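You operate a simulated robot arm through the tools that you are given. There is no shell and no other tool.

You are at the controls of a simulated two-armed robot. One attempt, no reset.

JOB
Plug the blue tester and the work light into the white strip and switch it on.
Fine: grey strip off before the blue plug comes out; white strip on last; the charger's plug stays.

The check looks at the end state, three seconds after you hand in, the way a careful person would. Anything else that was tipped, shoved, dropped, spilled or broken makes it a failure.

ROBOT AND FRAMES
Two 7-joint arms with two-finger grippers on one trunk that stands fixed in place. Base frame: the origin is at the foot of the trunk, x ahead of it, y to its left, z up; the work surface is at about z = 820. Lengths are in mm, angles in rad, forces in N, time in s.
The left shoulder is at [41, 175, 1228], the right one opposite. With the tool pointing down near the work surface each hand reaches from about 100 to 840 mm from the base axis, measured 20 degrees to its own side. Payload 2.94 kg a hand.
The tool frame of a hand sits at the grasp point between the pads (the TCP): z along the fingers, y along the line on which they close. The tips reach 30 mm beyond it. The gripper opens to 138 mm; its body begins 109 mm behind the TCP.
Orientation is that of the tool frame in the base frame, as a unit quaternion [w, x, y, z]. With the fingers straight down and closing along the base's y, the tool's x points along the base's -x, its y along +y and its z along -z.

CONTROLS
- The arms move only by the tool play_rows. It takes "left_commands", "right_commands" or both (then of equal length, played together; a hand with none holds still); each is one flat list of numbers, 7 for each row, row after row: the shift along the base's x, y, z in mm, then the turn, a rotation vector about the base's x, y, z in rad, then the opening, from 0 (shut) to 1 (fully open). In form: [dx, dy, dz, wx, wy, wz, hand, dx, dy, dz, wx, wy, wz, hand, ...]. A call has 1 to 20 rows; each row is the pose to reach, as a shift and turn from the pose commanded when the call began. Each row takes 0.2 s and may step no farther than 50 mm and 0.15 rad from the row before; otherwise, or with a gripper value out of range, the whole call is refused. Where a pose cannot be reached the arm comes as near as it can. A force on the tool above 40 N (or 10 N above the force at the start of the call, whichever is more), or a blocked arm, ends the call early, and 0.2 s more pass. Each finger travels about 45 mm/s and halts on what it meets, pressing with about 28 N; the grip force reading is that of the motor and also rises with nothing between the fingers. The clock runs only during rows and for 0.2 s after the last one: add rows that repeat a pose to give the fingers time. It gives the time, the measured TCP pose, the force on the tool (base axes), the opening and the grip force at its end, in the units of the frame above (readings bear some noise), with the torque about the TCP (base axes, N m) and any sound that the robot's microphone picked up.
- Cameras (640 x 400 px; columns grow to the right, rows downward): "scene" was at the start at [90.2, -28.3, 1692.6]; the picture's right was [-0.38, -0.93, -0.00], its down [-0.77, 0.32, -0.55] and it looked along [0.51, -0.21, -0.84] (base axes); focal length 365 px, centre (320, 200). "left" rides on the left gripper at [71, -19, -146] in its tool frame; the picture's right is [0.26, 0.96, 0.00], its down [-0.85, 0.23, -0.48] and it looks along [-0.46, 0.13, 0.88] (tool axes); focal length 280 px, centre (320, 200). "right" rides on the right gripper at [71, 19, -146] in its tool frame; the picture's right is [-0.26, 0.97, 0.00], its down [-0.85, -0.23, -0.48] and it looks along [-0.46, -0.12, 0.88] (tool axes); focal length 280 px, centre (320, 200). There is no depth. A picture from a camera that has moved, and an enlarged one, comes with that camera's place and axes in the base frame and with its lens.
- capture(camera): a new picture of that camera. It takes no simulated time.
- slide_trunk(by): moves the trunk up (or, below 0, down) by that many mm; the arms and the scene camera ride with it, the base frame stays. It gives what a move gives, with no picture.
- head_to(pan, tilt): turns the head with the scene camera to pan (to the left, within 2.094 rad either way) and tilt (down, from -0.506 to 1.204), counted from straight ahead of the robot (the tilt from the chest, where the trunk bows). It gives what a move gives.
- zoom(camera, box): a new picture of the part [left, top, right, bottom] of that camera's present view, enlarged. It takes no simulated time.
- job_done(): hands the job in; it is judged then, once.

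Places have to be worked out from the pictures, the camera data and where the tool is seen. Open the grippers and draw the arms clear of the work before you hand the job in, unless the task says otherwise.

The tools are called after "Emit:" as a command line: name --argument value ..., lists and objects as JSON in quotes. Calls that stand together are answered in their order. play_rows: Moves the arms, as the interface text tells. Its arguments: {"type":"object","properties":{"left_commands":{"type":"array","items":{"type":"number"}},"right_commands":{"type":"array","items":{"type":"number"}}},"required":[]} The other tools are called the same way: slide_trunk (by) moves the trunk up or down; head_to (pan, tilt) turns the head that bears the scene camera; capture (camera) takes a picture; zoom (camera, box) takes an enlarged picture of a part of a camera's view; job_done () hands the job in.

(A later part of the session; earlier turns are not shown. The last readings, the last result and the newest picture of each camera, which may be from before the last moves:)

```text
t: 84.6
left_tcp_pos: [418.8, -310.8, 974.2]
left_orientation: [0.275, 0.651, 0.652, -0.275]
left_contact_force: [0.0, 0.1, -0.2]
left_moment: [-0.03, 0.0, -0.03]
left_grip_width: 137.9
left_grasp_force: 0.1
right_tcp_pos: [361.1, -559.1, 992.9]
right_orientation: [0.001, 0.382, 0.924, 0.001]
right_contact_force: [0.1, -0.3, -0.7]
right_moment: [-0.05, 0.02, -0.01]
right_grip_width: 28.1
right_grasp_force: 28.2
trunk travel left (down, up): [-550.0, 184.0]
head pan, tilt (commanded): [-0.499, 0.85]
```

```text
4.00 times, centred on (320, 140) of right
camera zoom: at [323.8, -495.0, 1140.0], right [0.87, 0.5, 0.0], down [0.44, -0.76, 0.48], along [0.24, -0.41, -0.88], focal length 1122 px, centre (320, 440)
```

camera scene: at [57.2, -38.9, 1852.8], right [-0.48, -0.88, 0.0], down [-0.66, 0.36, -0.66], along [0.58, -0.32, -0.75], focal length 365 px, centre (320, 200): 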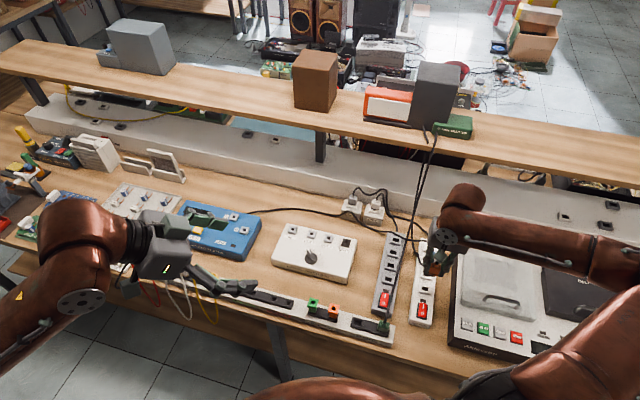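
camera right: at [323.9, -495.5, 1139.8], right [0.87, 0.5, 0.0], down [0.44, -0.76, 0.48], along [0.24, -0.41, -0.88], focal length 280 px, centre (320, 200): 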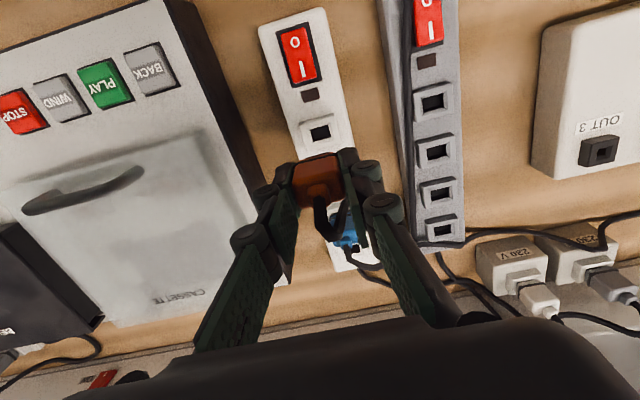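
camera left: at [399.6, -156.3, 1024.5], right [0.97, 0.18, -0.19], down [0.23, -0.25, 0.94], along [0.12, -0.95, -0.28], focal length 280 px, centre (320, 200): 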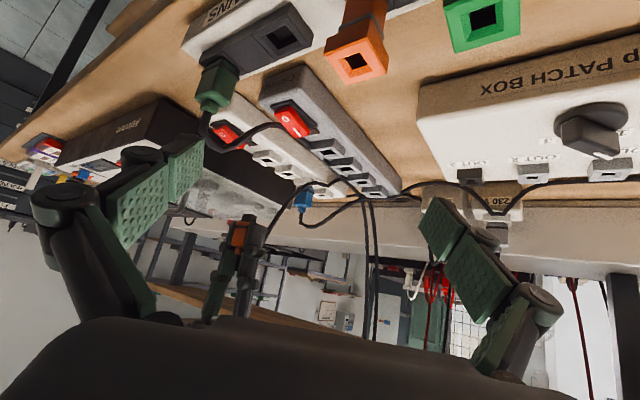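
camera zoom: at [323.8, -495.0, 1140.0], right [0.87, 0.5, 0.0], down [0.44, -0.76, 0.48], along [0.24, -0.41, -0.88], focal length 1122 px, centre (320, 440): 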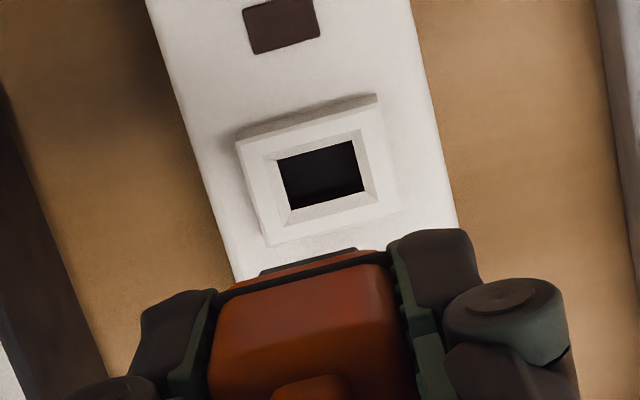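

I zoom the left view on the orange plug and the target socket.

Emit:
zoom --camera "left" --box '[210, 140, 290, 260]'

Emit:
zoom --camera "left" --box '[220, 200, 265, 255]'

```text
3.33 times, centred on (250, 200) of left
camera zoom: at [399.6, -156.3, 1024.5], right [0.97, 0.18, -0.19], down [0.23, -0.25, 0.94], along [0.12, -0.95, -0.28], focal length 935 px, centre (553, 200)
```

zoom: 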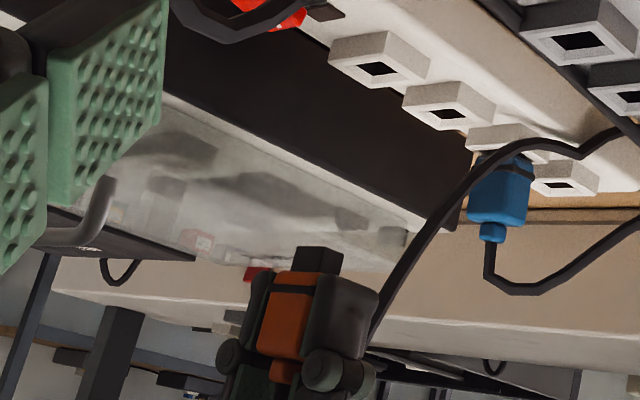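

```text
7.27 times, centred on (242, 228) of left
camera zoom: at [399.6, -156.3, 1024.5], right [0.97, 0.18, -0.19], down [0.23, -0.25, 0.94], along [0.12, -0.95, -0.28], focal length 2039 px, centre (884, 0)
```

zoom: 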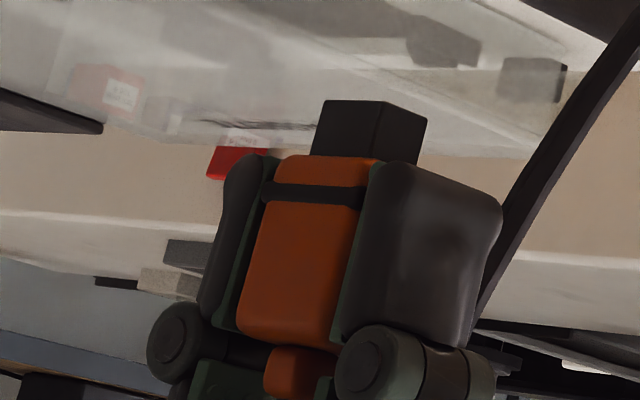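

The orange plug hangs vertically in the grip (block edges parallel to the strip), good. I correct by about 1.3 mm left and 1.2 mm toward me, lower 60 mm to just above the rim, and compare again.

Emit:
play_rows --right_commands '[0.1, 1.8, -20, 0, 0, 0, 0, 0.1, 1.8, -40, 0, 0, 0, 0, 0.1, 1.8, -54, 0, 0, 0, 0, 0.1, 1.8, -60, 0, 0, 0, 0, 0.1, 1.8, -60, 0, 0, 0, 0, 0.1, 1.8, -60, 0, 0, 0, 0]'

Emit:
zoom --camera "left" --box '[225, 130, 275, 180]'

Emit:
zoom --camera "right" --box '[280, 100, 360, 180]'

Emit:
zoom --camera "scene" --box '[405, 225, 445, 285]'

```text
t: 86.0
left_tcp_pos: [419.5, -311.5, 974.9]
left_orientation: [0.275, 0.651, 0.651, -0.275]
left_contact_force: [-0.2, 0.3, 0.4]
left_moment: [0.03, 0.01, -0.01]
left_grip_width: 138.0
left_grasp_force: 0.0
right_tcp_pos: [361.8, -558.1, 933.1]
right_orientation: [0.002, 0.383, 0.924, 0.001]
right_contact_force: [0.5, -0.1, -0.1]
right_moment: [-0.01, 0.0, 0.01]
right_grip_width: 28.1
right_grasp_force: 27.7
trunk travel left (down, up): [-550.0, 184.0]
head pan, tilt (commanded): [-0.499, 0.85]
```

```text
8.00 times, centred on (250, 155) of left
camera zoom: at [399.7, -156.9, 1024.7], right [0.96, 0.18, -0.19], down [0.23, -0.25, 0.94], along [0.12, -0.95, -0.28], focal length 2243 px, centre (880, 560)
```

zoom: 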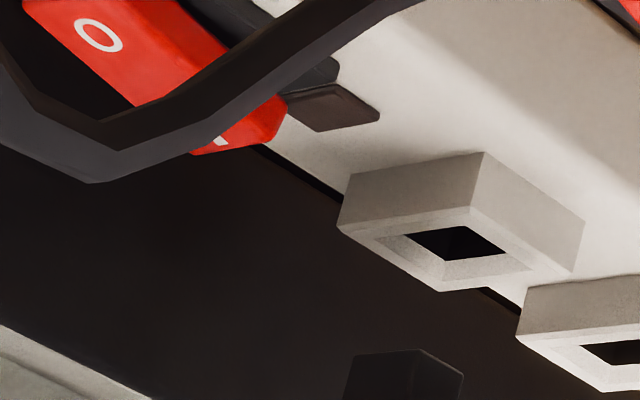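

```text
5.00 times, centred on (320, 140) of right
camera zoom: at [324.5, -494.1, 1079.4], right [0.87, 0.5, 0.0], down [0.44, -0.76, 0.48], along [0.24, -0.41, -0.88], focal length 1402 px, centre (320, 500)
```

zoom: 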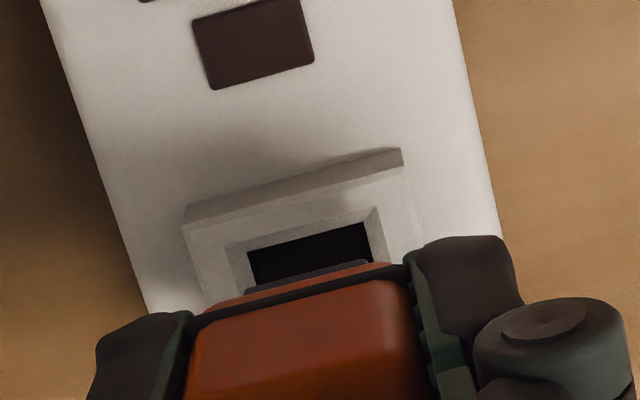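

```text
6.67 times, centred on (425, 255) of scene
camera zoom: at [57.2, -40.1, 1852.8], right [-0.48, -0.88, 0.0], down [-0.66, 0.36, -0.66], along [0.58, -0.32, -0.75], focal length 2434 px, centre (-380, -167)
```

zoom: 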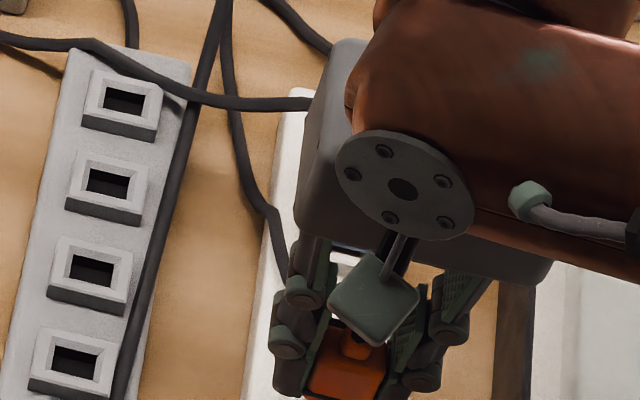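

I re-frame the left view so that both the rim and the pin block are visible.

Emit:
zoom --camera "left" --box '[235, 145, 285, 195]'

Emit:
zoom --camera "right" --box '[295, 125, 355, 175]'

```text
8.00 times, centred on (260, 170) of left
camera zoom: at [399.7, -156.9, 1024.7], right [0.96, 0.18, -0.19], down [0.23, -0.25, 0.94], along [0.12, -0.95, -0.28], focal length 2243 px, centre (800, 440)
```

zoom: 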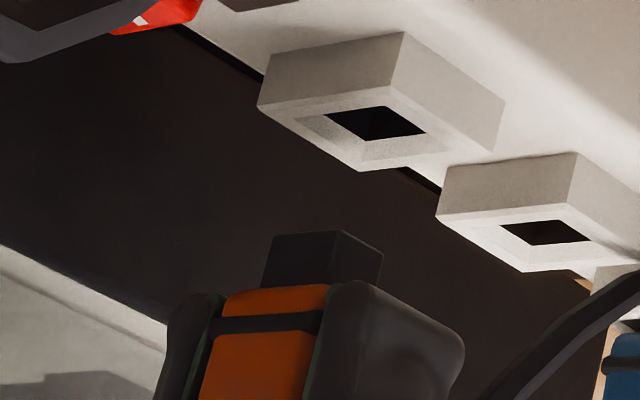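

```text
8.00 times, centred on (325, 150) of right
camera zoom: at [324.5, -494.1, 1079.4], right [0.87, 0.5, 0.0], down [0.44, -0.76, 0.48], along [0.24, -0.41, -0.88], focal length 2243 px, centre (280, 600)
```

zoom: 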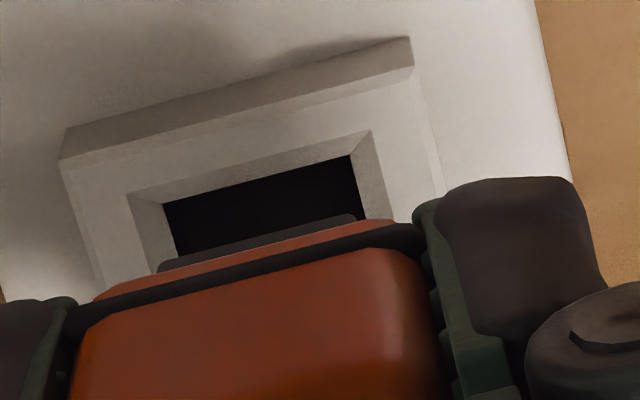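

The block protrudes only about 11 mm beyond the fingertips, which puts it ~3.5 mm short of the hole along the strip. I shift accordingly (+3.7 mm along, 0.5 mm right), lower 17 mm to just above the rim, and re-measure.

Emit:
play_rows --right_commands '[2.3, -3, 0, 0, 0, 0, 0, 2.3, -3, -8, 0, 0, 0, 0, 2.3, -3, -14, 0, 0, 0, 0, 2.3, -3, -17, 0, 0, 0, 0, 2.3, -3, -17, 0, 0, 0, 0]'

Emit:
zoom --camera "left" --box '[242, 142, 282, 182]'

Emit:
zoom --camera "right" --box '[290, 135, 350, 185]'

```text
t: 87.2
left_tcp_pos: [419.0, -309.9, 975.4]
left_orientation: [0.275, 0.652, 0.651, -0.275]
left_contact_force: [0.3, -0.4, 0.0]
left_moment: [-0.03, 0.03, 0.0]
left_grip_width: 138.2
left_grasp_force: 0.0
right_tcp_pos: [363.8, -560.2, 916.1]
right_orientation: [0.001, 0.382, 0.924, 0.001]
right_contact_force: [0.1, -0.2, -0.8]
right_moment: [0.01, -0.03, 0.03]
right_grip_width: 28.1
right_grasp_force: 28.3
trunk travel left (down, up): [-550.0, 184.0]
head pan, tilt (commanded): [-0.499, 0.85]
```

```text
10.00 times, centred on (262, 162) of left
camera zoom: at [399.6, -156.8, 1024.8], right [0.96, 0.18, -0.19], down [0.23, -0.25, 0.94], along [0.12, -0.95, -0.28], focal length 2804 px, centre (900, 580)
```

zoom: 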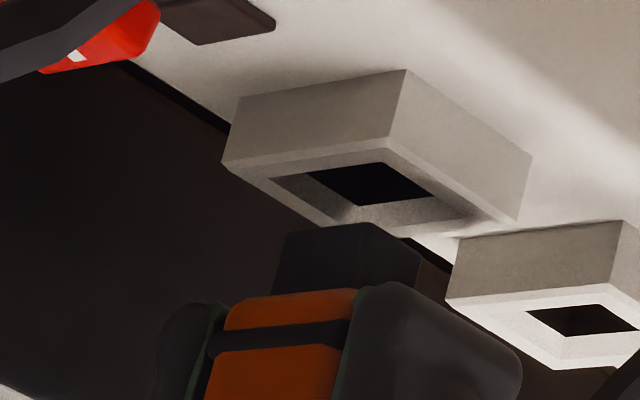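

```text
8.00 times, centred on (320, 160) of right
camera zoom: at [326.8, -496.6, 1062.8], right [0.87, 0.5, 0.0], down [0.44, -0.76, 0.48], along [0.24, -0.41, -0.88], focal length 2243 px, centre (320, 520)
```

zoom: 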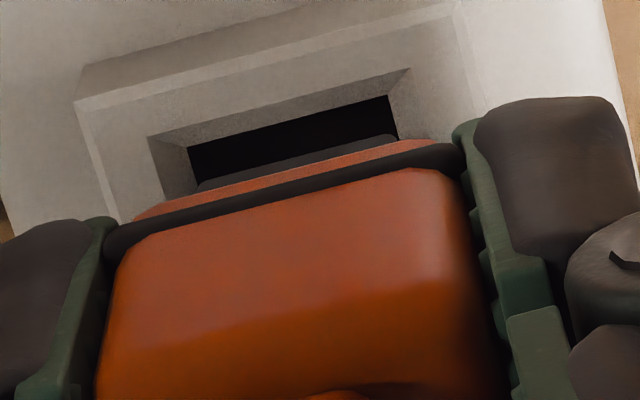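

Now the block is within ~1 mm of the hole centre (0.4 mm left, 0.7 mm short). I trim that and lower another 7 mm for a last check at the rim.

Emit:
play_rows --right_commands '[0.2, -0.8, 0, 0, 0, 0, 0, 0.2, -0.8, -4, 0, 0, 0, 0, 0.2, -0.8, -7, 0, 0, 0, 0, 0.2, -0.8, -7, 0, 0, 0, 0, 0.2, -0.8, -7, 0, 0, 0, 0]'

Emit:
zoom --camera "left" --box '[245, 142, 281, 178]'

Emit:
zoom --camera "right" --box '[290, 135, 350, 185]'

```text
t: 88.4
left_tcp_pos: [419.2, -311.1, 975.6]
left_orientation: [0.275, 0.651, 0.651, -0.275]
left_contact_force: [-0.4, 0.4, -0.8]
left_moment: [0.02, 0.0, -0.01]
left_grip_width: 138.0
left_grasp_force: 0.0
right_tcp_pos: [364.4, -560.9, 908.9]
right_orientation: [0.002, 0.383, 0.924, 0.0]
right_contact_force: [-0.9, 0.2, -1.1]
right_moment: [0.01, 0.01, 0.02]
right_grip_width: 27.9
right_grasp_force: 27.8
trunk travel left (down, up): [-550.0, 184.0]
head pan, tilt (commanded): [-0.499, 0.85]
```

```text
11.11 times, centred on (263, 160) of left
camera zoom: at [399.6, -156.8, 1024.8], right [0.97, 0.18, -0.19], down [0.23, -0.25, 0.94], along [0.12, -0.95, -0.28], focal length 3115 px, centre (953, 644)
```

zoom: 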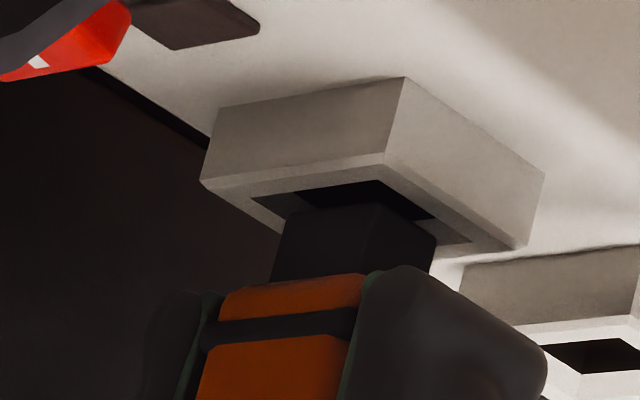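

```text
8.00 times, centred on (320, 160) of right
camera zoom: at [327.1, -497.5, 1055.7], right [0.87, 0.5, 0.0], down [0.44, -0.76, 0.48], along [0.24, -0.41, -0.88], focal length 2243 px, centre (320, 520)
```

zoom: 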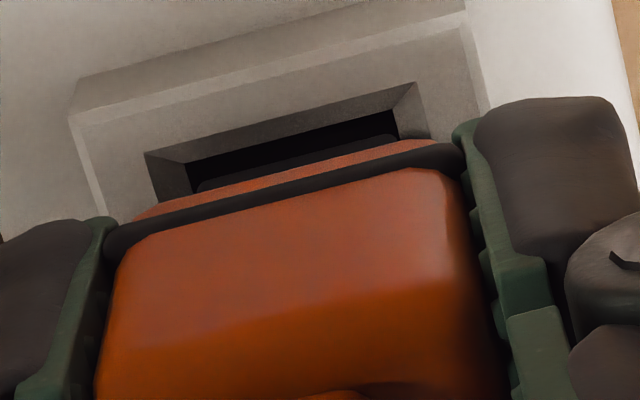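

Alignment is now within about half a millimetre. I trim by 0.5 mm and insert with 2 mm steps.

Emit:
play_rows --right_commands '[-0.5, 0.1, 0, 0, 0, 0, 0, -0.5, 0.1, -2, 0, 0, 0, 0, -0.5, 0.1, -4, 0, 0, 0, 0, -0.5, 0.1, -6, 0, 0, 0, 0, -0.5, 0.1, -8, 0, 0, 0, 0, -0.5, 0.1, -9, 0, 0, 0, 0]'

Emit:
zoom --camera "left" --box '[245, 142, 281, 178]'

```text
t: 89.8
left_tcp_pos: [418.7, -312.0, 975.3]
left_orientation: [0.275, 0.652, 0.651, -0.275]
left_contact_force: [-0.4, 0.3, -0.3]
left_moment: [0.06, -0.04, -0.01]
left_grip_width: 138.0
left_grasp_force: 0.0
right_tcp_pos: [362.3, -561.7, 899.4]
right_orientation: [0.001, 0.382, 0.924, 0.001]
right_contact_force: [0.3, -0.3, -0.9]
right_moment: [-0.01, 0.02, -0.04]
right_grip_width: 28.0
right_grasp_force: 27.8
trunk travel left (down, up): [-550.0, 184.0]
head pan, tilt (commanded): [-0.499, 0.85]
```

```text
11.11 times, centred on (263, 160) of left
camera zoom: at [399.7, -157.0, 1024.7], right [0.96, 0.18, -0.19], down [0.23, -0.25, 0.94], along [0.12, -0.95, -0.28], focal length 3115 px, centre (953, 644)
```

zoom: 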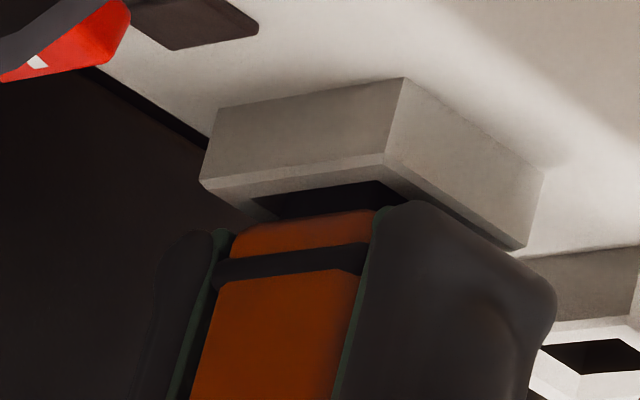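

It is sliding in without resistance; the base is about 2.5 mm from its seat, but my fingertips are also close to the rim. I push down another 3 mm in 1 mm steps, watching the force.

Emit:
play_rows --right_commands '[0, 0, -1, 0, 0, 0, 0, 0, 0, -2, 0, 0, 0, 0, 0, 0, -3, 0, 0, 0, 0]'

Emit:
zoom --camera "left" --box '[245, 142, 281, 178]'

```text
t: 90.6
left_tcp_pos: [418.6, -310.2, 975.7]
left_orientation: [0.275, 0.652, 0.651, -0.275]
left_contact_force: [0.4, 0.0, -0.1]
left_moment: [0.02, 0.01, -0.01]
left_grip_width: 138.1
left_grasp_force: 0.0
right_tcp_pos: [363.2, -560.8, 897.9]
right_orientation: [0.003, 0.383, 0.924, 0.002]
right_contact_force: [-0.5, -1.1, 5.2]
right_moment: [0.01, 0.04, 0.02]
right_grip_width: 28.1
right_grasp_force: 28.2
trunk travel left (down, up): [-550.0, 184.0]
head pan, tilt (commanded): [-0.499, 0.85]
```

```text
11.11 times, centred on (263, 160) of left
camera zoom: at [399.4, -156.6, 1025.0], right [0.97, 0.18, -0.19], down [0.23, -0.25, 0.94], along [0.12, -0.95, -0.28], focal length 3115 px, centre (953, 644)
```

zoom: 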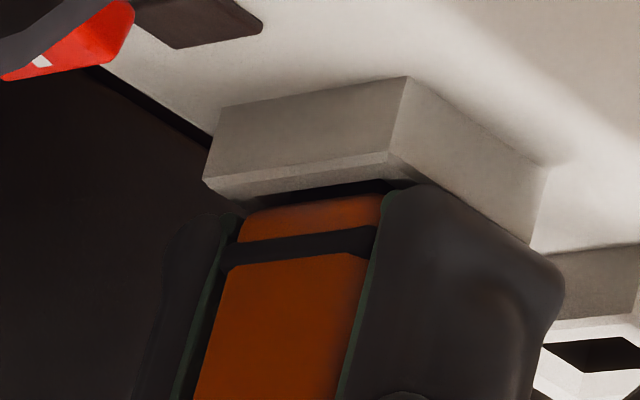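

About 5 N now and the base is at seat level. I add a firm push of 2 mm more to make sure it is home.

Emit:
play_rows --right_commands '[0, 0, -1, 0, 0, 0, 0, 0, 0, -2, 0, 0, 0, 0, 0, 0, -2, 0, 0, 0, 0]'

Emit:
zoom --camera "left" --box '[245, 142, 281, 178]'

```text
t: 91.4
left_tcp_pos: [418.3, -309.1, 975.3]
left_orientation: [0.276, 0.652, 0.651, -0.275]
left_contact_force: [0.4, -0.1, 0.4]
left_moment: [0.03, 0.02, -0.01]
left_grip_width: 138.2
left_grasp_force: 0.0
right_tcp_pos: [363.3, -560.6, 897.5]
right_orientation: [0.003, 0.383, 0.924, 0.0]
right_contact_force: [-2.1, -2.0, 19.9]
right_moment: [-0.02, 0.13, 0.05]
right_grip_width: 27.9
right_grasp_force: 27.4
trunk travel left (down, up): [-550.0, 184.0]
head pan, tilt (commanded): [-0.499, 0.85]
```

```text
11.11 times, centred on (263, 160) of left
camera zoom: at [398.6, -155.8, 1025.5], right [0.97, 0.18, -0.19], down [0.23, -0.25, 0.94], along [0.12, -0.95, -0.28], focal length 3115 px, centre (953, 644)
```

zoom: 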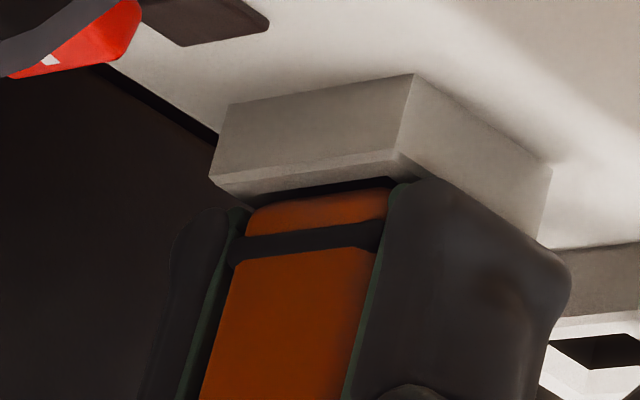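

Firmly stopped at z≈897.5 (20 N). I unload, open the fingers and look at how it sits.

Emit:
play_rows --right_commands '[0, 0, 2, 0, 0, 0, 0, 0, 0, 2.5, 0, 0, 0, 0, 0, 0, 2.5, 0, 0, 0, 0.26, 0, 0, 2.5, 0, 0, 0, 0.33, 0, 0, 12, 0, 0, 0, 0.33, 0, 0, 30, 0, 0, 0, 0.33, 0, 0, 53, 0, 0, 0, 0.33]'

Emit:
zoom --camera "left" --box '[240, 135, 300, 195]'

Emit:
zoom --camera "right" --box '[240, 100, 400, 220]'

```text
t: 93.0
left_tcp_pos: [419.7, -310.8, 974.6]
left_orientation: [0.275, 0.651, 0.651, -0.275]
left_contact_force: [0.7, 0.0, 0.2]
left_moment: [-0.01, 0.03, 0.02]
left_grip_width: 138.1
left_grasp_force: 0.1
right_tcp_pos: [362.5, -561.9, 948.0]
right_orientation: [0.0, 0.384, 0.923, 0.0]
right_contact_force: [0.5, 0.0, 0.1]
right_moment: [0.03, -0.03, 0.0]
right_grip_width: 45.4
right_grasp_force: 0.1
trunk travel left (down, up): [-550.0, 184.0]
head pan, tilt (commanded): [-0.499, 0.85]
```

```text
6.67 times, centred on (270, 165) of left
camera zoom: at [399.5, -156.5, 1024.9], right [0.97, 0.18, -0.19], down [0.23, -0.25, 0.94], along [0.12, -0.95, -0.28], focal length 1869 px, centre (653, 433)
```

zoom: 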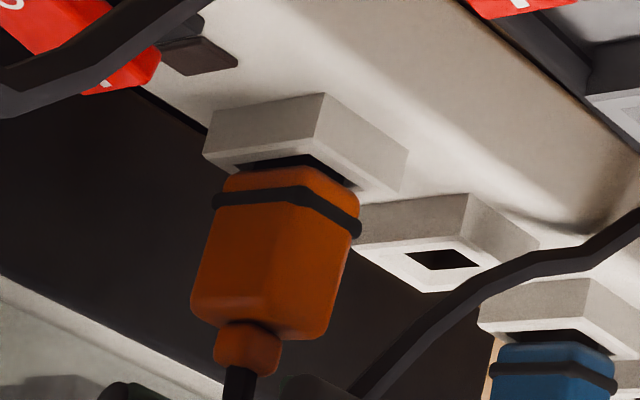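

```text
3.33 times, centred on (320, 160) of right
camera zoom: at [326.5, -497.3, 1095.1], right [0.87, 0.5, 0.0], down [0.44, -0.76, 0.48], along [0.24, -0.41, -0.88], focal length 935 px, centre (320, 333)
```

zoom: 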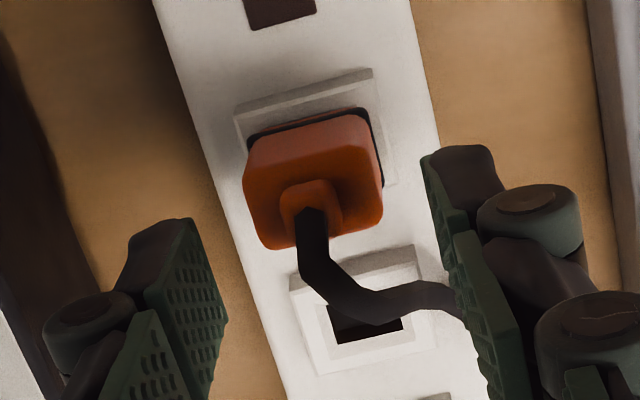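

The orange plug sits upright in socket 1. I compare orange and blue in closer left views to make sure both are equally deep.

Emit:
zoom --camera "left" --box '[285, 160, 325, 200]'

Emit:
zoom --camera "left" --box '[243, 135, 283, 175]'

```text
10.00 times, centred on (305, 180) of left
camera zoom: at [399.5, -156.5, 1024.9], right [0.97, 0.18, -0.19], down [0.23, -0.25, 0.94], along [0.12, -0.95, -0.28], focal length 2804 px, centre (470, 400)
```

zoom: 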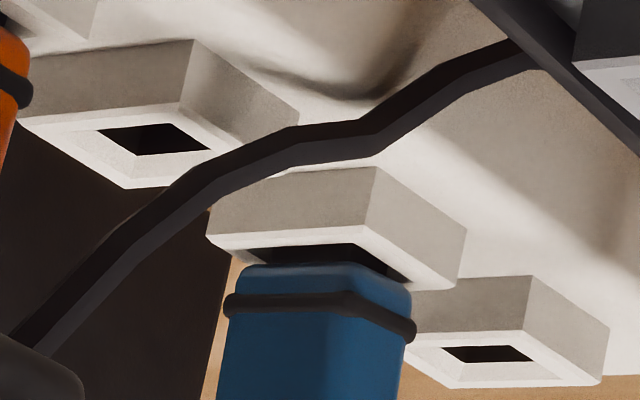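

```text
10.00 times, centred on (263, 155) of left
camera zoom: at [399.5, -156.5, 1024.9], right [0.97, 0.18, -0.19], down [0.23, -0.25, 0.94], along [0.12, -0.95, -0.28], focal length 2804 px, centre (890, 650)
```

zoom: 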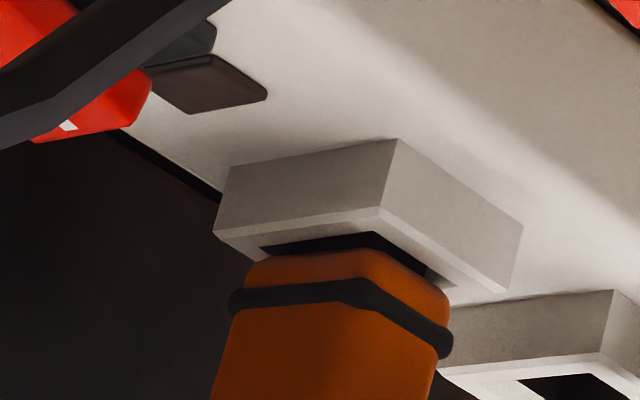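

Both plugs sit equally deep (about 6 mm from rim corner to base in both). Now only the white switch remains: I rise, close the gripper and move over the white switch to measure its position.

Emit:
play_rows --right_commands '[0, 0, 25, 0, 0, 0, 0.33, 0, 0, 52, 0, 0, 0, 0.33, -15, 17, 55, 0, 0, 0, 0.2, -31, 34, 55, 0, 0, 0, 0.1, -46.5, 50.7, 50, 0, 0, 0, 0, -46.5, 50.7, 40, 0, 0, 0, 0, -46.5, 50.7, 40, 0, 0, 0, 0]'

Emit:
zoom --camera "right" --box '[250, 70, 400, 190]'

Emit:
zoom --camera "scene" --box '[390, 235, 460, 335]'

Emit:
zoom --camera "left" --box '[190, 100, 290, 190]'

```text
t: 94.6
left_tcp_pos: [418.2, -310.9, 974.9]
left_orientation: [0.275, 0.652, 0.651, -0.275]
left_contact_force: [0.5, 1.7, 0.2]
left_moment: [0.0, 0.01, -0.02]
left_grip_width: 138.0
left_grasp_force: 0.1
right_tcp_pos: [316.3, -511.2, 987.0]
right_orientation: [0.002, 0.382, 0.924, 0.001]
right_contact_force: [0.2, -0.5, -0.8]
right_moment: [0.02, -0.01, 0.0]
right_grip_width: 0.0
right_grasp_force: 27.9
trunk travel left (down, up): [-550.0, 184.0]
head pan, tilt (commanded): [-0.499, 0.85]
```

```text
3.33 times, centred on (325, 130) of right
camera zoom: at [279.6, -447.1, 1134.5], right [0.87, 0.5, 0.0], down [0.44, -0.76, 0.48], along [0.24, -0.41, -0.88], focal length 935 px, centre (303, 433)
```

zoom: 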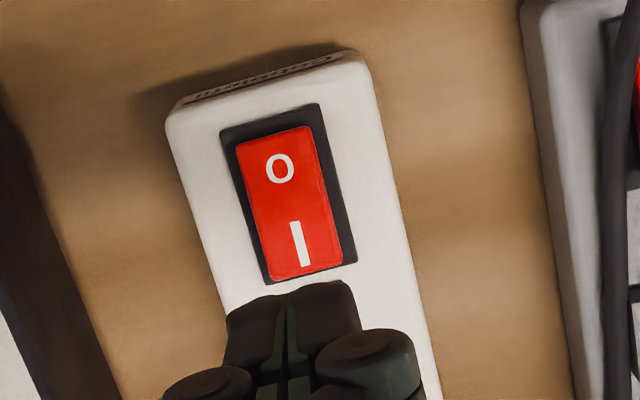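

```text
4.00 times, centred on (425, 285) of scene
camera zoom: at [56.5, -39.4, 1852.9], right [-0.48, -0.88, 0.0], down [-0.66, 0.36, -0.66], along [0.58, -0.32, -0.75], focal length 1460 px, centre (-100, -140)
```

zoom: 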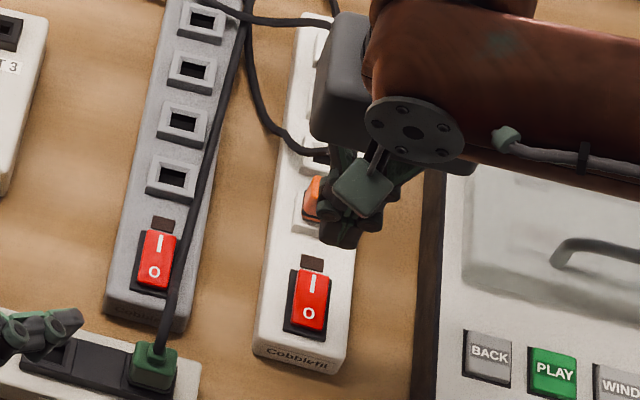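

```text
4.44 times, centred on (240, 145) of left
camera zoom: at [399.4, -156.6, 1024.9], right [0.97, 0.18, -0.19], down [0.23, -0.25, 0.94], along [0.12, -0.95, -0.28], focal length 1246 px, centre (676, 444)
```

zoom: 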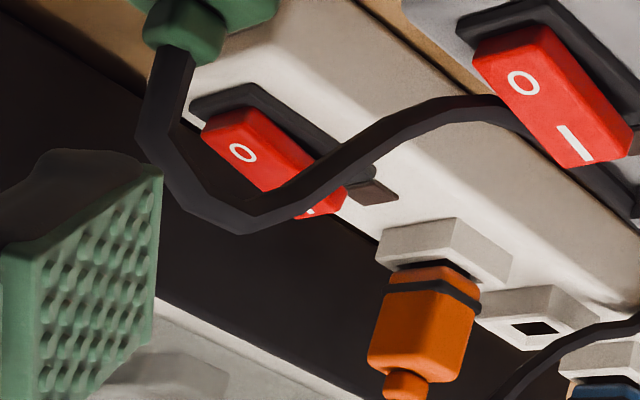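

The "I" end of the white rocker lies about 11 mm further along and 2.7 mm right of the tool axis. I move over it and descend to just above contact.

Emit:
play_rows --right_commands '[5.7, -9.5, -20, 0, 0, 0, 0, 5.7, -9.5, -50, 0, 0, 0, 0, 5.7, -9.5, -70, 0, 0, 0, 0, 5.7, -9.5, -76, 0, 0, 0, 0, 5.7, -9.5, -76, 0, 0, 0, 0]'

Emit:
zoom --camera "right" --box '[250, 70, 400, 190]'

Emit:
zoom --camera "scene" --box '[400, 255, 450, 320]'

Emit:
zoom --camera "left" --box '[190, 100, 290, 190]'

```text
t: 95.8
left_tcp_pos: [420.3, -310.7, 974.2]
left_orientation: [0.275, 0.652, 0.651, -0.275]
left_contact_force: [0.1, -0.6, -0.2]
left_moment: [0.02, 0.0, 0.03]
left_grip_width: 138.1
left_grasp_force: 0.0
right_tcp_pos: [322.1, -520.2, 910.5]
right_orientation: [0.002, 0.383, 0.924, 0.001]
right_contact_force: [0.2, 0.2, -0.3]
right_moment: [0.01, 0.02, -0.01]
right_grip_width: 0.0
right_grasp_force: 28.2
trunk travel left (down, up): [-550.0, 184.0]
head pan, tilt (commanded): [-0.499, 0.85]
```

```text
3.33 times, centred on (325, 130) of right
camera zoom: at [285.2, -455.7, 1058.1], right [0.87, 0.5, 0.0], down [0.44, -0.76, 0.48], along [0.24, -0.41, -0.88], focal length 935 px, centre (303, 433)
```

zoom: 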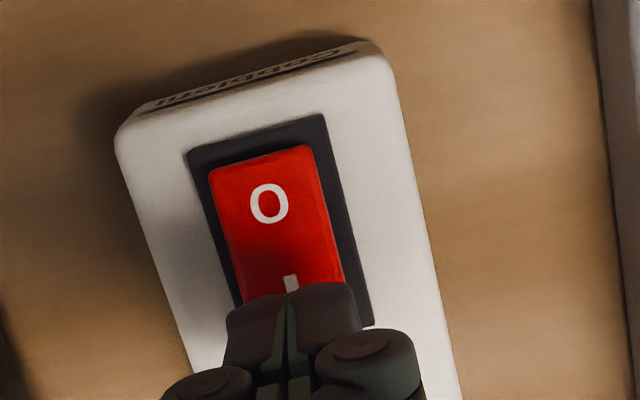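

```text
6.15 times, centred on (425, 288) of scene
camera zoom: at [57.0, -39.6, 1852.8], right [-0.48, -0.88, 0.0], down [-0.66, 0.36, -0.66], along [0.58, -0.32, -0.75], focal length 2246 px, centre (-326, -338)
```

zoom: 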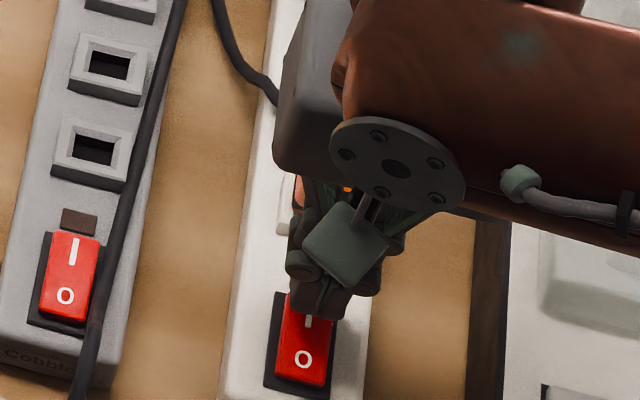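

```text
4.44 times, centred on (240, 145) of left
camera zoom: at [399.6, -156.7, 1024.8], right [0.96, 0.18, -0.19], down [0.23, -0.25, 0.94], along [0.12, -0.95, -0.28], focal length 1246 px, centre (676, 444)
```

zoom: 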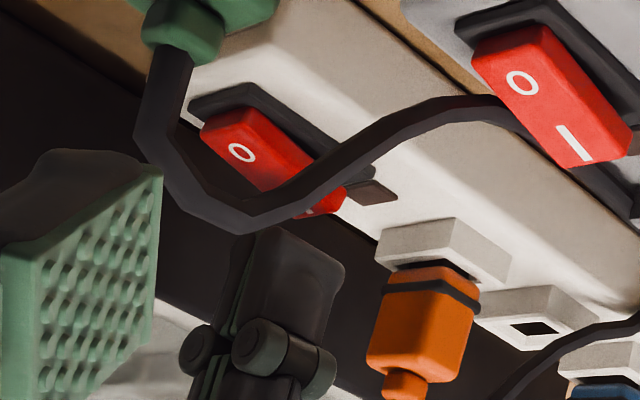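

The tip is centred over the "I" end with no cord or plug near it. I press down in small steps.

Emit:
play_rows --right_commands '[0, 0, -4, 0, 0, 0, 0, 0, 0, -7, 0, 0, 0, 0, 0, 0, -9, 0, 0, 0, 0, 0, 0, -11, 0, 0, 0, 0, 0, 0, -13, 0, 0, 0, 0, 0, 0, -15, 0, 0, 0, 0]'

Emit:
zoom --camera "left" --box '[190, 100, 290, 190]'

```text
t: 97.2
left_tcp_pos: [420.6, -311.6, 975.5]
left_orientation: [0.275, 0.651, 0.652, -0.275]
left_contact_force: [-0.5, 0.5, 0.8]
left_moment: [0.02, 0.06, -0.01]
left_grip_width: 138.2
left_grasp_force: 0.0
right_tcp_pos: [321.7, -520.9, 896.8]
right_orientation: [0.002, 0.383, 0.924, 0.001]
right_contact_force: [0.6, -0.4, 1.9]
right_moment: [-0.04, -0.01, -0.01]
right_grip_width: 5.8
right_grasp_force: 28.2
trunk travel left (down, up): [-550.0, 184.0]
head pan, tilt (commanded): [-0.499, 0.85]
```

```text
4.44 times, centred on (240, 145) of left
camera zoom: at [399.6, -156.7, 1024.8], right [0.96, 0.18, -0.19], down [0.23, -0.25, 0.94], along [0.12, -0.95, -0.28], focal length 1246 px, centre (676, 444)
```

zoom: 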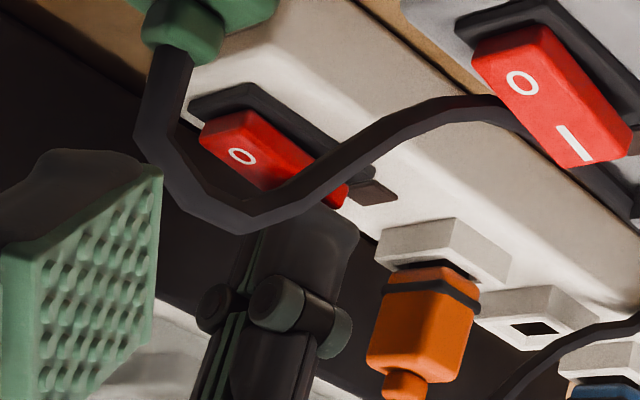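

No click yet, and the grip reads 5.8 mm – the rocker's raised end seems to be parting the fingertips. I look closely before pressing more.

Emit:
zoom --camera "left" --box '[235, 130, 275, 170]'

Emit:
zoom --camera "right" --box '[270, 100, 370, 180]'

Emit:
zoom --camera "scene" --box '[405, 265, 445, 315]'

```text
10.00 times, centred on (255, 150) of left
camera zoom: at [399.6, -156.7, 1024.8], right [0.96, 0.18, -0.19], down [0.23, -0.25, 0.94], along [0.12, -0.95, -0.28], focal length 2804 px, centre (970, 700)
```

zoom: 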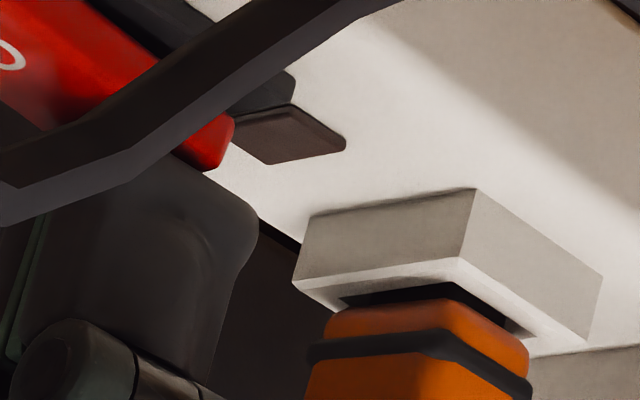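

```text
5.00 times, centred on (320, 140) of right
camera zoom: at [285.8, -456.4, 1044.0], right [0.87, 0.5, 0.0], down [0.44, -0.76, 0.48], along [0.24, -0.41, -0.88], focal length 1402 px, centre (320, 500)
```

zoom: 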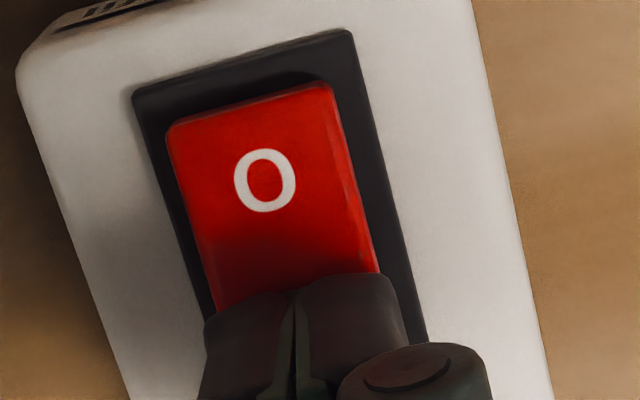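

```text
8.00 times, centred on (425, 290) of scene
camera zoom: at [57.0, -39.7, 1852.8], right [-0.48, -0.88, 0.0], down [-0.66, 0.36, -0.66], along [0.58, -0.32, -0.75], focal length 2920 px, centre (-520, -520)
```

zoom: 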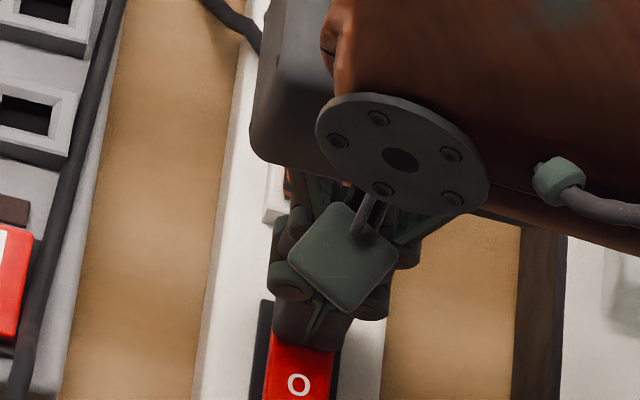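

The fingertips themselves still look closed and sit squarely on the rocker; the linkage is just yielding a little. I continue pressing a few millimetres.

Emit:
play_rows --right_commands '[0, 0, -1.5, 0, 0, 0, 0, 0, 0, -3, 0, 0, 0, 0, 0, 0, -4.5, 0, 0, 0, 0, 0, 0, -6, 0, 0, 0, 0]'

Emit:
zoom --camera "scene" --box '[400, 255, 450, 320]'

Emit:
zoom --camera "left" --box '[190, 100, 290, 190]'

```text
t: 98.2
left_tcp_pos: [416.9, -309.8, 977.3]
left_orientation: [0.276, 0.651, 0.651, -0.275]
left_contact_force: [-1.1, -0.2, 0.5]
left_moment: [-0.01, 0.02, -0.01]
left_grip_width: 137.9
left_grasp_force: 0.1
right_tcp_pos: [322.4, -520.3, 895.4]
right_orientation: [0.005, 0.383, 0.924, -0.001]
right_contact_force: [-6.2, -6.0, 40.7]
right_moment: [0.17, 0.47, 0.12]
right_grip_width: 5.9
right_grasp_force: 28.4
trunk travel left (down, up): [-550.0, 184.0]
head pan, tilt (commanded): [-0.499, 0.85]
heard: click
```

```text
6.15 times, centred on (425, 288) of scene
camera zoom: at [53.8, -36.6, 1853.4], right [-0.48, -0.88, 0.0], down [-0.66, 0.36, -0.66], along [0.58, -0.32, -0.75], focal length 2246 px, centre (-326, -338)
```

zoom: 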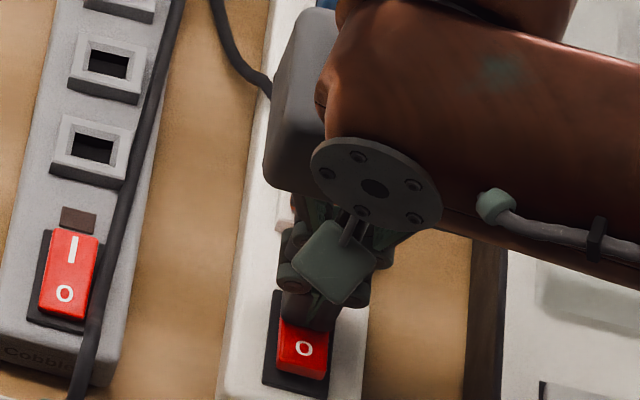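

```text
4.44 times, centred on (240, 145) of left
camera zoom: at [397.8, -155.3, 1026.2], right [0.97, 0.18, -0.19], down [0.23, -0.25, 0.94], along [0.12, -0.95, -0.28], focal length 1246 px, centre (676, 444)
```

zoom: 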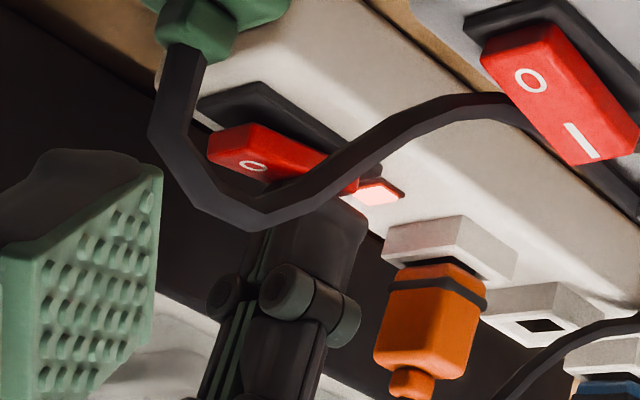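

Click – the white strip's lamp is lit and the rocker tipped to "I". I retreat the right hand straight up, and then away.

Emit:
play_rows --right_commands '[0, 0, 8, 0, 0, 0, 0, 0, 0, 30, 0, 0, 0, 0, 0, 0, 70, 0, 0, 0, 0, 0, 0, 115, 0, 0, 0, 0, 0, 0, 160, 0, 0, 0, 0, 0, 0, 190, 0, 0, 0, 0.1]'

Emit:
zoom --camera "left" --box '[190, 100, 350, 220]'

Emit:
capture --camera "right"

Emit:
capture --camera "scene"

```text
t: 99.6
left_tcp_pos: [420.1, -311.7, 975.1]
left_orientation: [0.275, 0.651, 0.651, -0.275]
left_contact_force: [0.4, 0.4, -0.2]
left_moment: [0.02, 0.0, 0.03]
left_grip_width: 138.1
left_grasp_force: 0.1
right_tcp_pos: [320.9, -519.1, 1082.5]
right_orientation: [0.0, 0.383, 0.924, 0.002]
right_contact_force: [0.1, 0.4, 0.2]
right_moment: [0.02, -0.01, -0.02]
right_grip_width: 13.8
right_grasp_force: 0.2
trunk travel left (down, up): [-550.0, 184.0]
head pan, tilt (commanded): [-0.499, 0.85]
```

```text
3.33 times, centred on (270, 160) of left
camera zoom: at [399.5, -156.7, 1024.8], right [0.97, 0.18, -0.19], down [0.23, -0.25, 0.94], along [0.12, -0.95, -0.28], focal length 935 px, centre (487, 333)
```

zoom: 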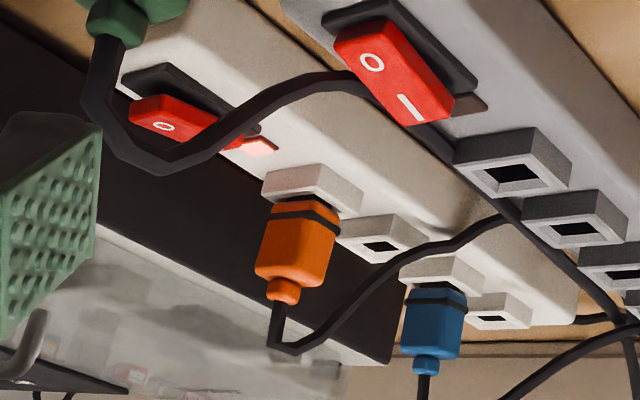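

```text
taken
camera right: at [284.4, -455.9, 1229.0], right [0.87, 0.5, 0.0], down [0.44, -0.76, 0.48], along [0.24, -0.41, -0.88], focal length 280 px, centre (320, 200)
```

right: 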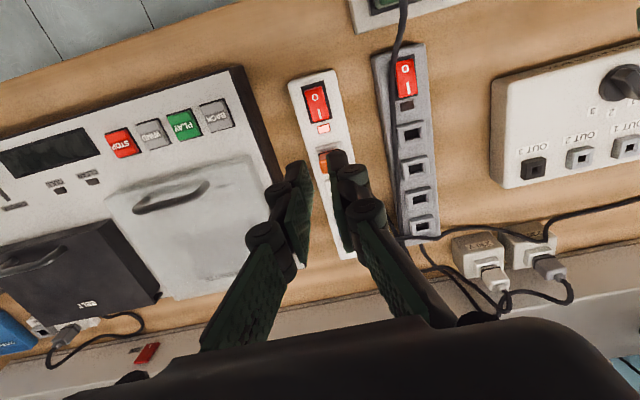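

```text
taken
camera scene: at [56.8, -39.8, 1852.8], right [-0.48, -0.88, 0.0], down [-0.66, 0.36, -0.66], along [0.58, -0.32, -0.75], focal length 365 px, centre (320, 200)
```

scene: 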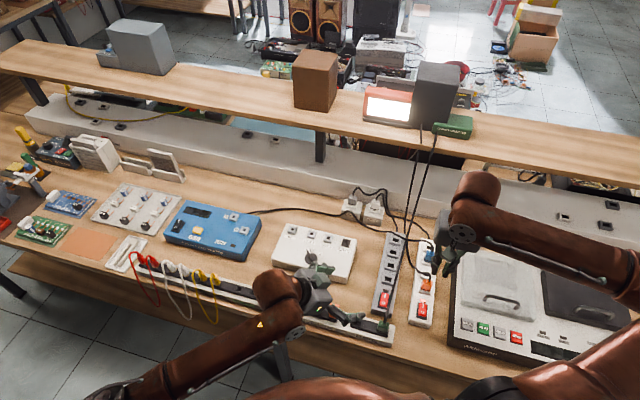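

The work light on the shelf is lit, which confirms the orange plug. I check the tester for any sign of power as well.

Emit:
zoom --camera "scene" --box '[150, 185, 270, 275]'

Emit:
zoom --camera "scene" --box '[345, 65, 485, 145]'

Emit:
zoom --camera "left" --box '[285, 165, 325, 210]'

```text
4.44 times, centred on (210, 230) of scene
camera zoom: at [56.8, -39.8, 1852.8], right [-0.48, -0.88, 0.0], down [-0.66, 0.36, -0.66], along [0.58, -0.32, -0.75], focal length 1622 px, centre (809, 67)
```

zoom: 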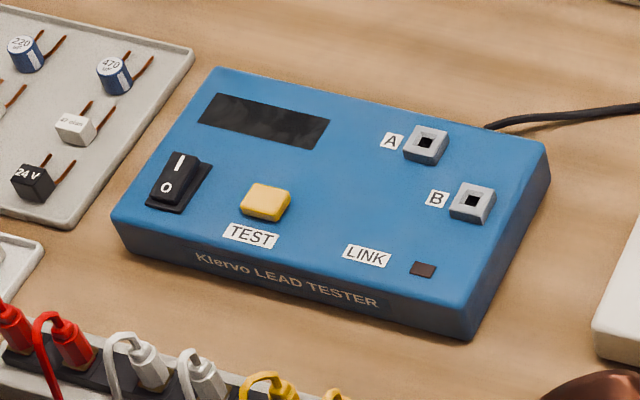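

```text
4.57 times, centred on (415, 105) of scene
camera zoom: at [56.8, -39.8, 1852.8], right [-0.48, -0.88, 0.0], down [-0.66, 0.36, -0.66], along [0.58, -0.32, -0.75], focal length 1669 px, centre (-114, 634)
```

zoom: 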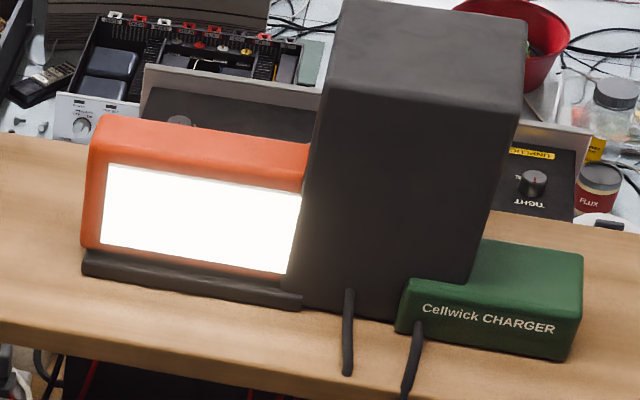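

```text
8.89 times, centred on (305, 188) of left
camera zoom: at [399.5, -156.7, 1024.8], right [0.97, 0.18, -0.19], down [0.23, -0.25, 0.94], along [0.12, -0.95, -0.28], focal length 2492 px, centre (453, 311)
```

zoom: 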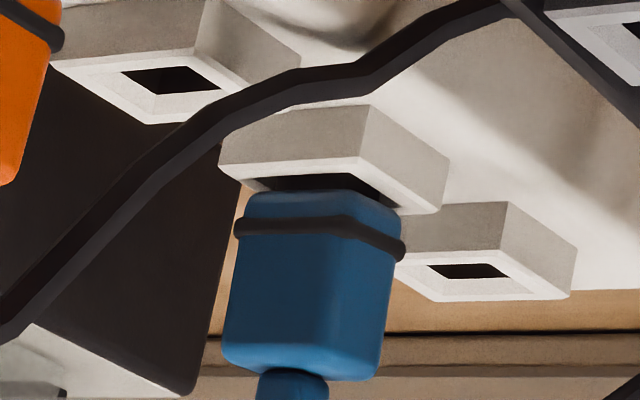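

The lamp proves the orange plug is making contact. To be sure the blue one sits just as deep, I compare both from directly above at identical relative poses – first over orange.

Emit:
play_rows --right_commands '[14, -14, -10, 0, 0, 0, 0.33, 28, -28, -20, 0, 0, 0, 0.33, 41.6, -42.8, -50, 0, 0, 0, 0.33, 41.6, -42.8, -82, 0, 0, 0, 0.33, 41.6, -42.8, -82, 0, 0, 0, 0.33]'

Emit:
zoom --camera "right" --box '[280, 100, 360, 180]'

Emit:
play_rows --right_commands '[24, -24, 0, 0, 0, 0, 0.33, 48, -48, 0, 0, 0, 0, 0.33, 70.7, -70.7, 0, 0, 0, 0, 0.33, 70.7, -70.7, 0, 0, 0, 0, 0.33]'

Emit:
zoom --camera "right" --box '[280, 100, 360, 180]'

```text
t: 100.8
left_tcp_pos: [419.2, -310.2, 975.2]
left_orientation: [0.275, 0.651, 0.652, -0.274]
left_contact_force: [0.1, 0.6, 1.1]
left_moment: [-0.01, -0.02, 0.01]
left_grip_width: 138.2
left_grasp_force: 0.0
right_tcp_pos: [363.0, -562.8, 998.1]
right_orientation: [0.002, 0.383, 0.924, 0.0]
right_contact_force: [0.3, -0.1, -0.4]
right_moment: [-0.02, -0.02, -0.02]
right_grip_width: 45.5
right_grasp_force: 0.1
trunk travel left (down, up): [-550.0, 184.0]
head pan, tilt (commanded): [-0.499, 0.85]
```

```text
5.00 times, centred on (320, 140) of right
camera zoom: at [326.6, -498.7, 1145.3], right [0.87, 0.5, 0.0], down [0.44, -0.76, 0.48], along [0.24, -0.41, -0.88], focal length 1402 px, centre (320, 500)
```

zoom: 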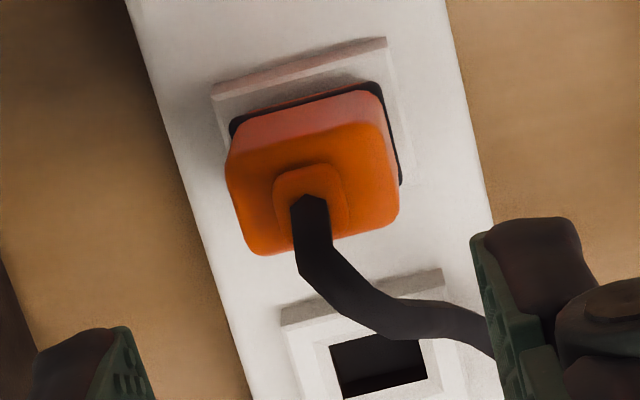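

```text
t: 101.8
left_tcp_pos: [419.6, -310.5, 975.3]
left_orientation: [0.276, 0.651, 0.651, -0.276]
left_contact_force: [-0.1, 0.1, 0.0]
left_moment: [0.04, -0.02, 0.01]
left_grip_width: 137.9
left_grasp_force: 0.0
right_tcp_pos: [432.8, -633.1, 998.2]
right_orientation: [0.002, 0.383, 0.924, 0.0]
right_contact_force: [-0.2, -0.3, 0.5]
right_moment: [0.0, 0.0, 0.0]
right_grip_width: 45.7
right_grasp_force: 0.1
trunk travel left (down, up): [-550.0, 184.0]
head pan, tilt (commanded): [-0.499, 0.85]
```

```text
5.00 times, centred on (320, 140) of right
camera zoom: at [397.5, -569.8, 1145.8], right [0.87, 0.5, 0.0], down [0.44, -0.76, 0.48], along [0.24, -0.41, -0.88], focal length 1402 px, centre (320, 500)
```

zoom: 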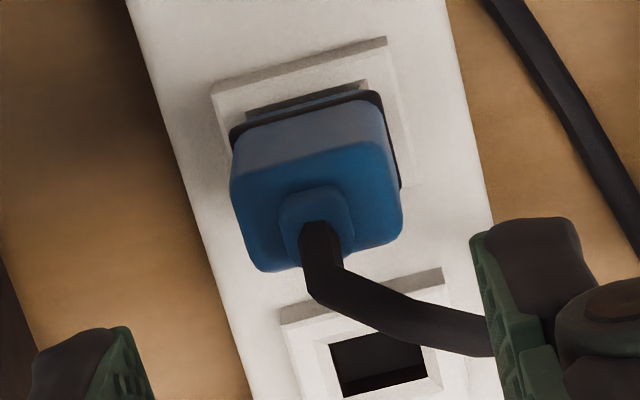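

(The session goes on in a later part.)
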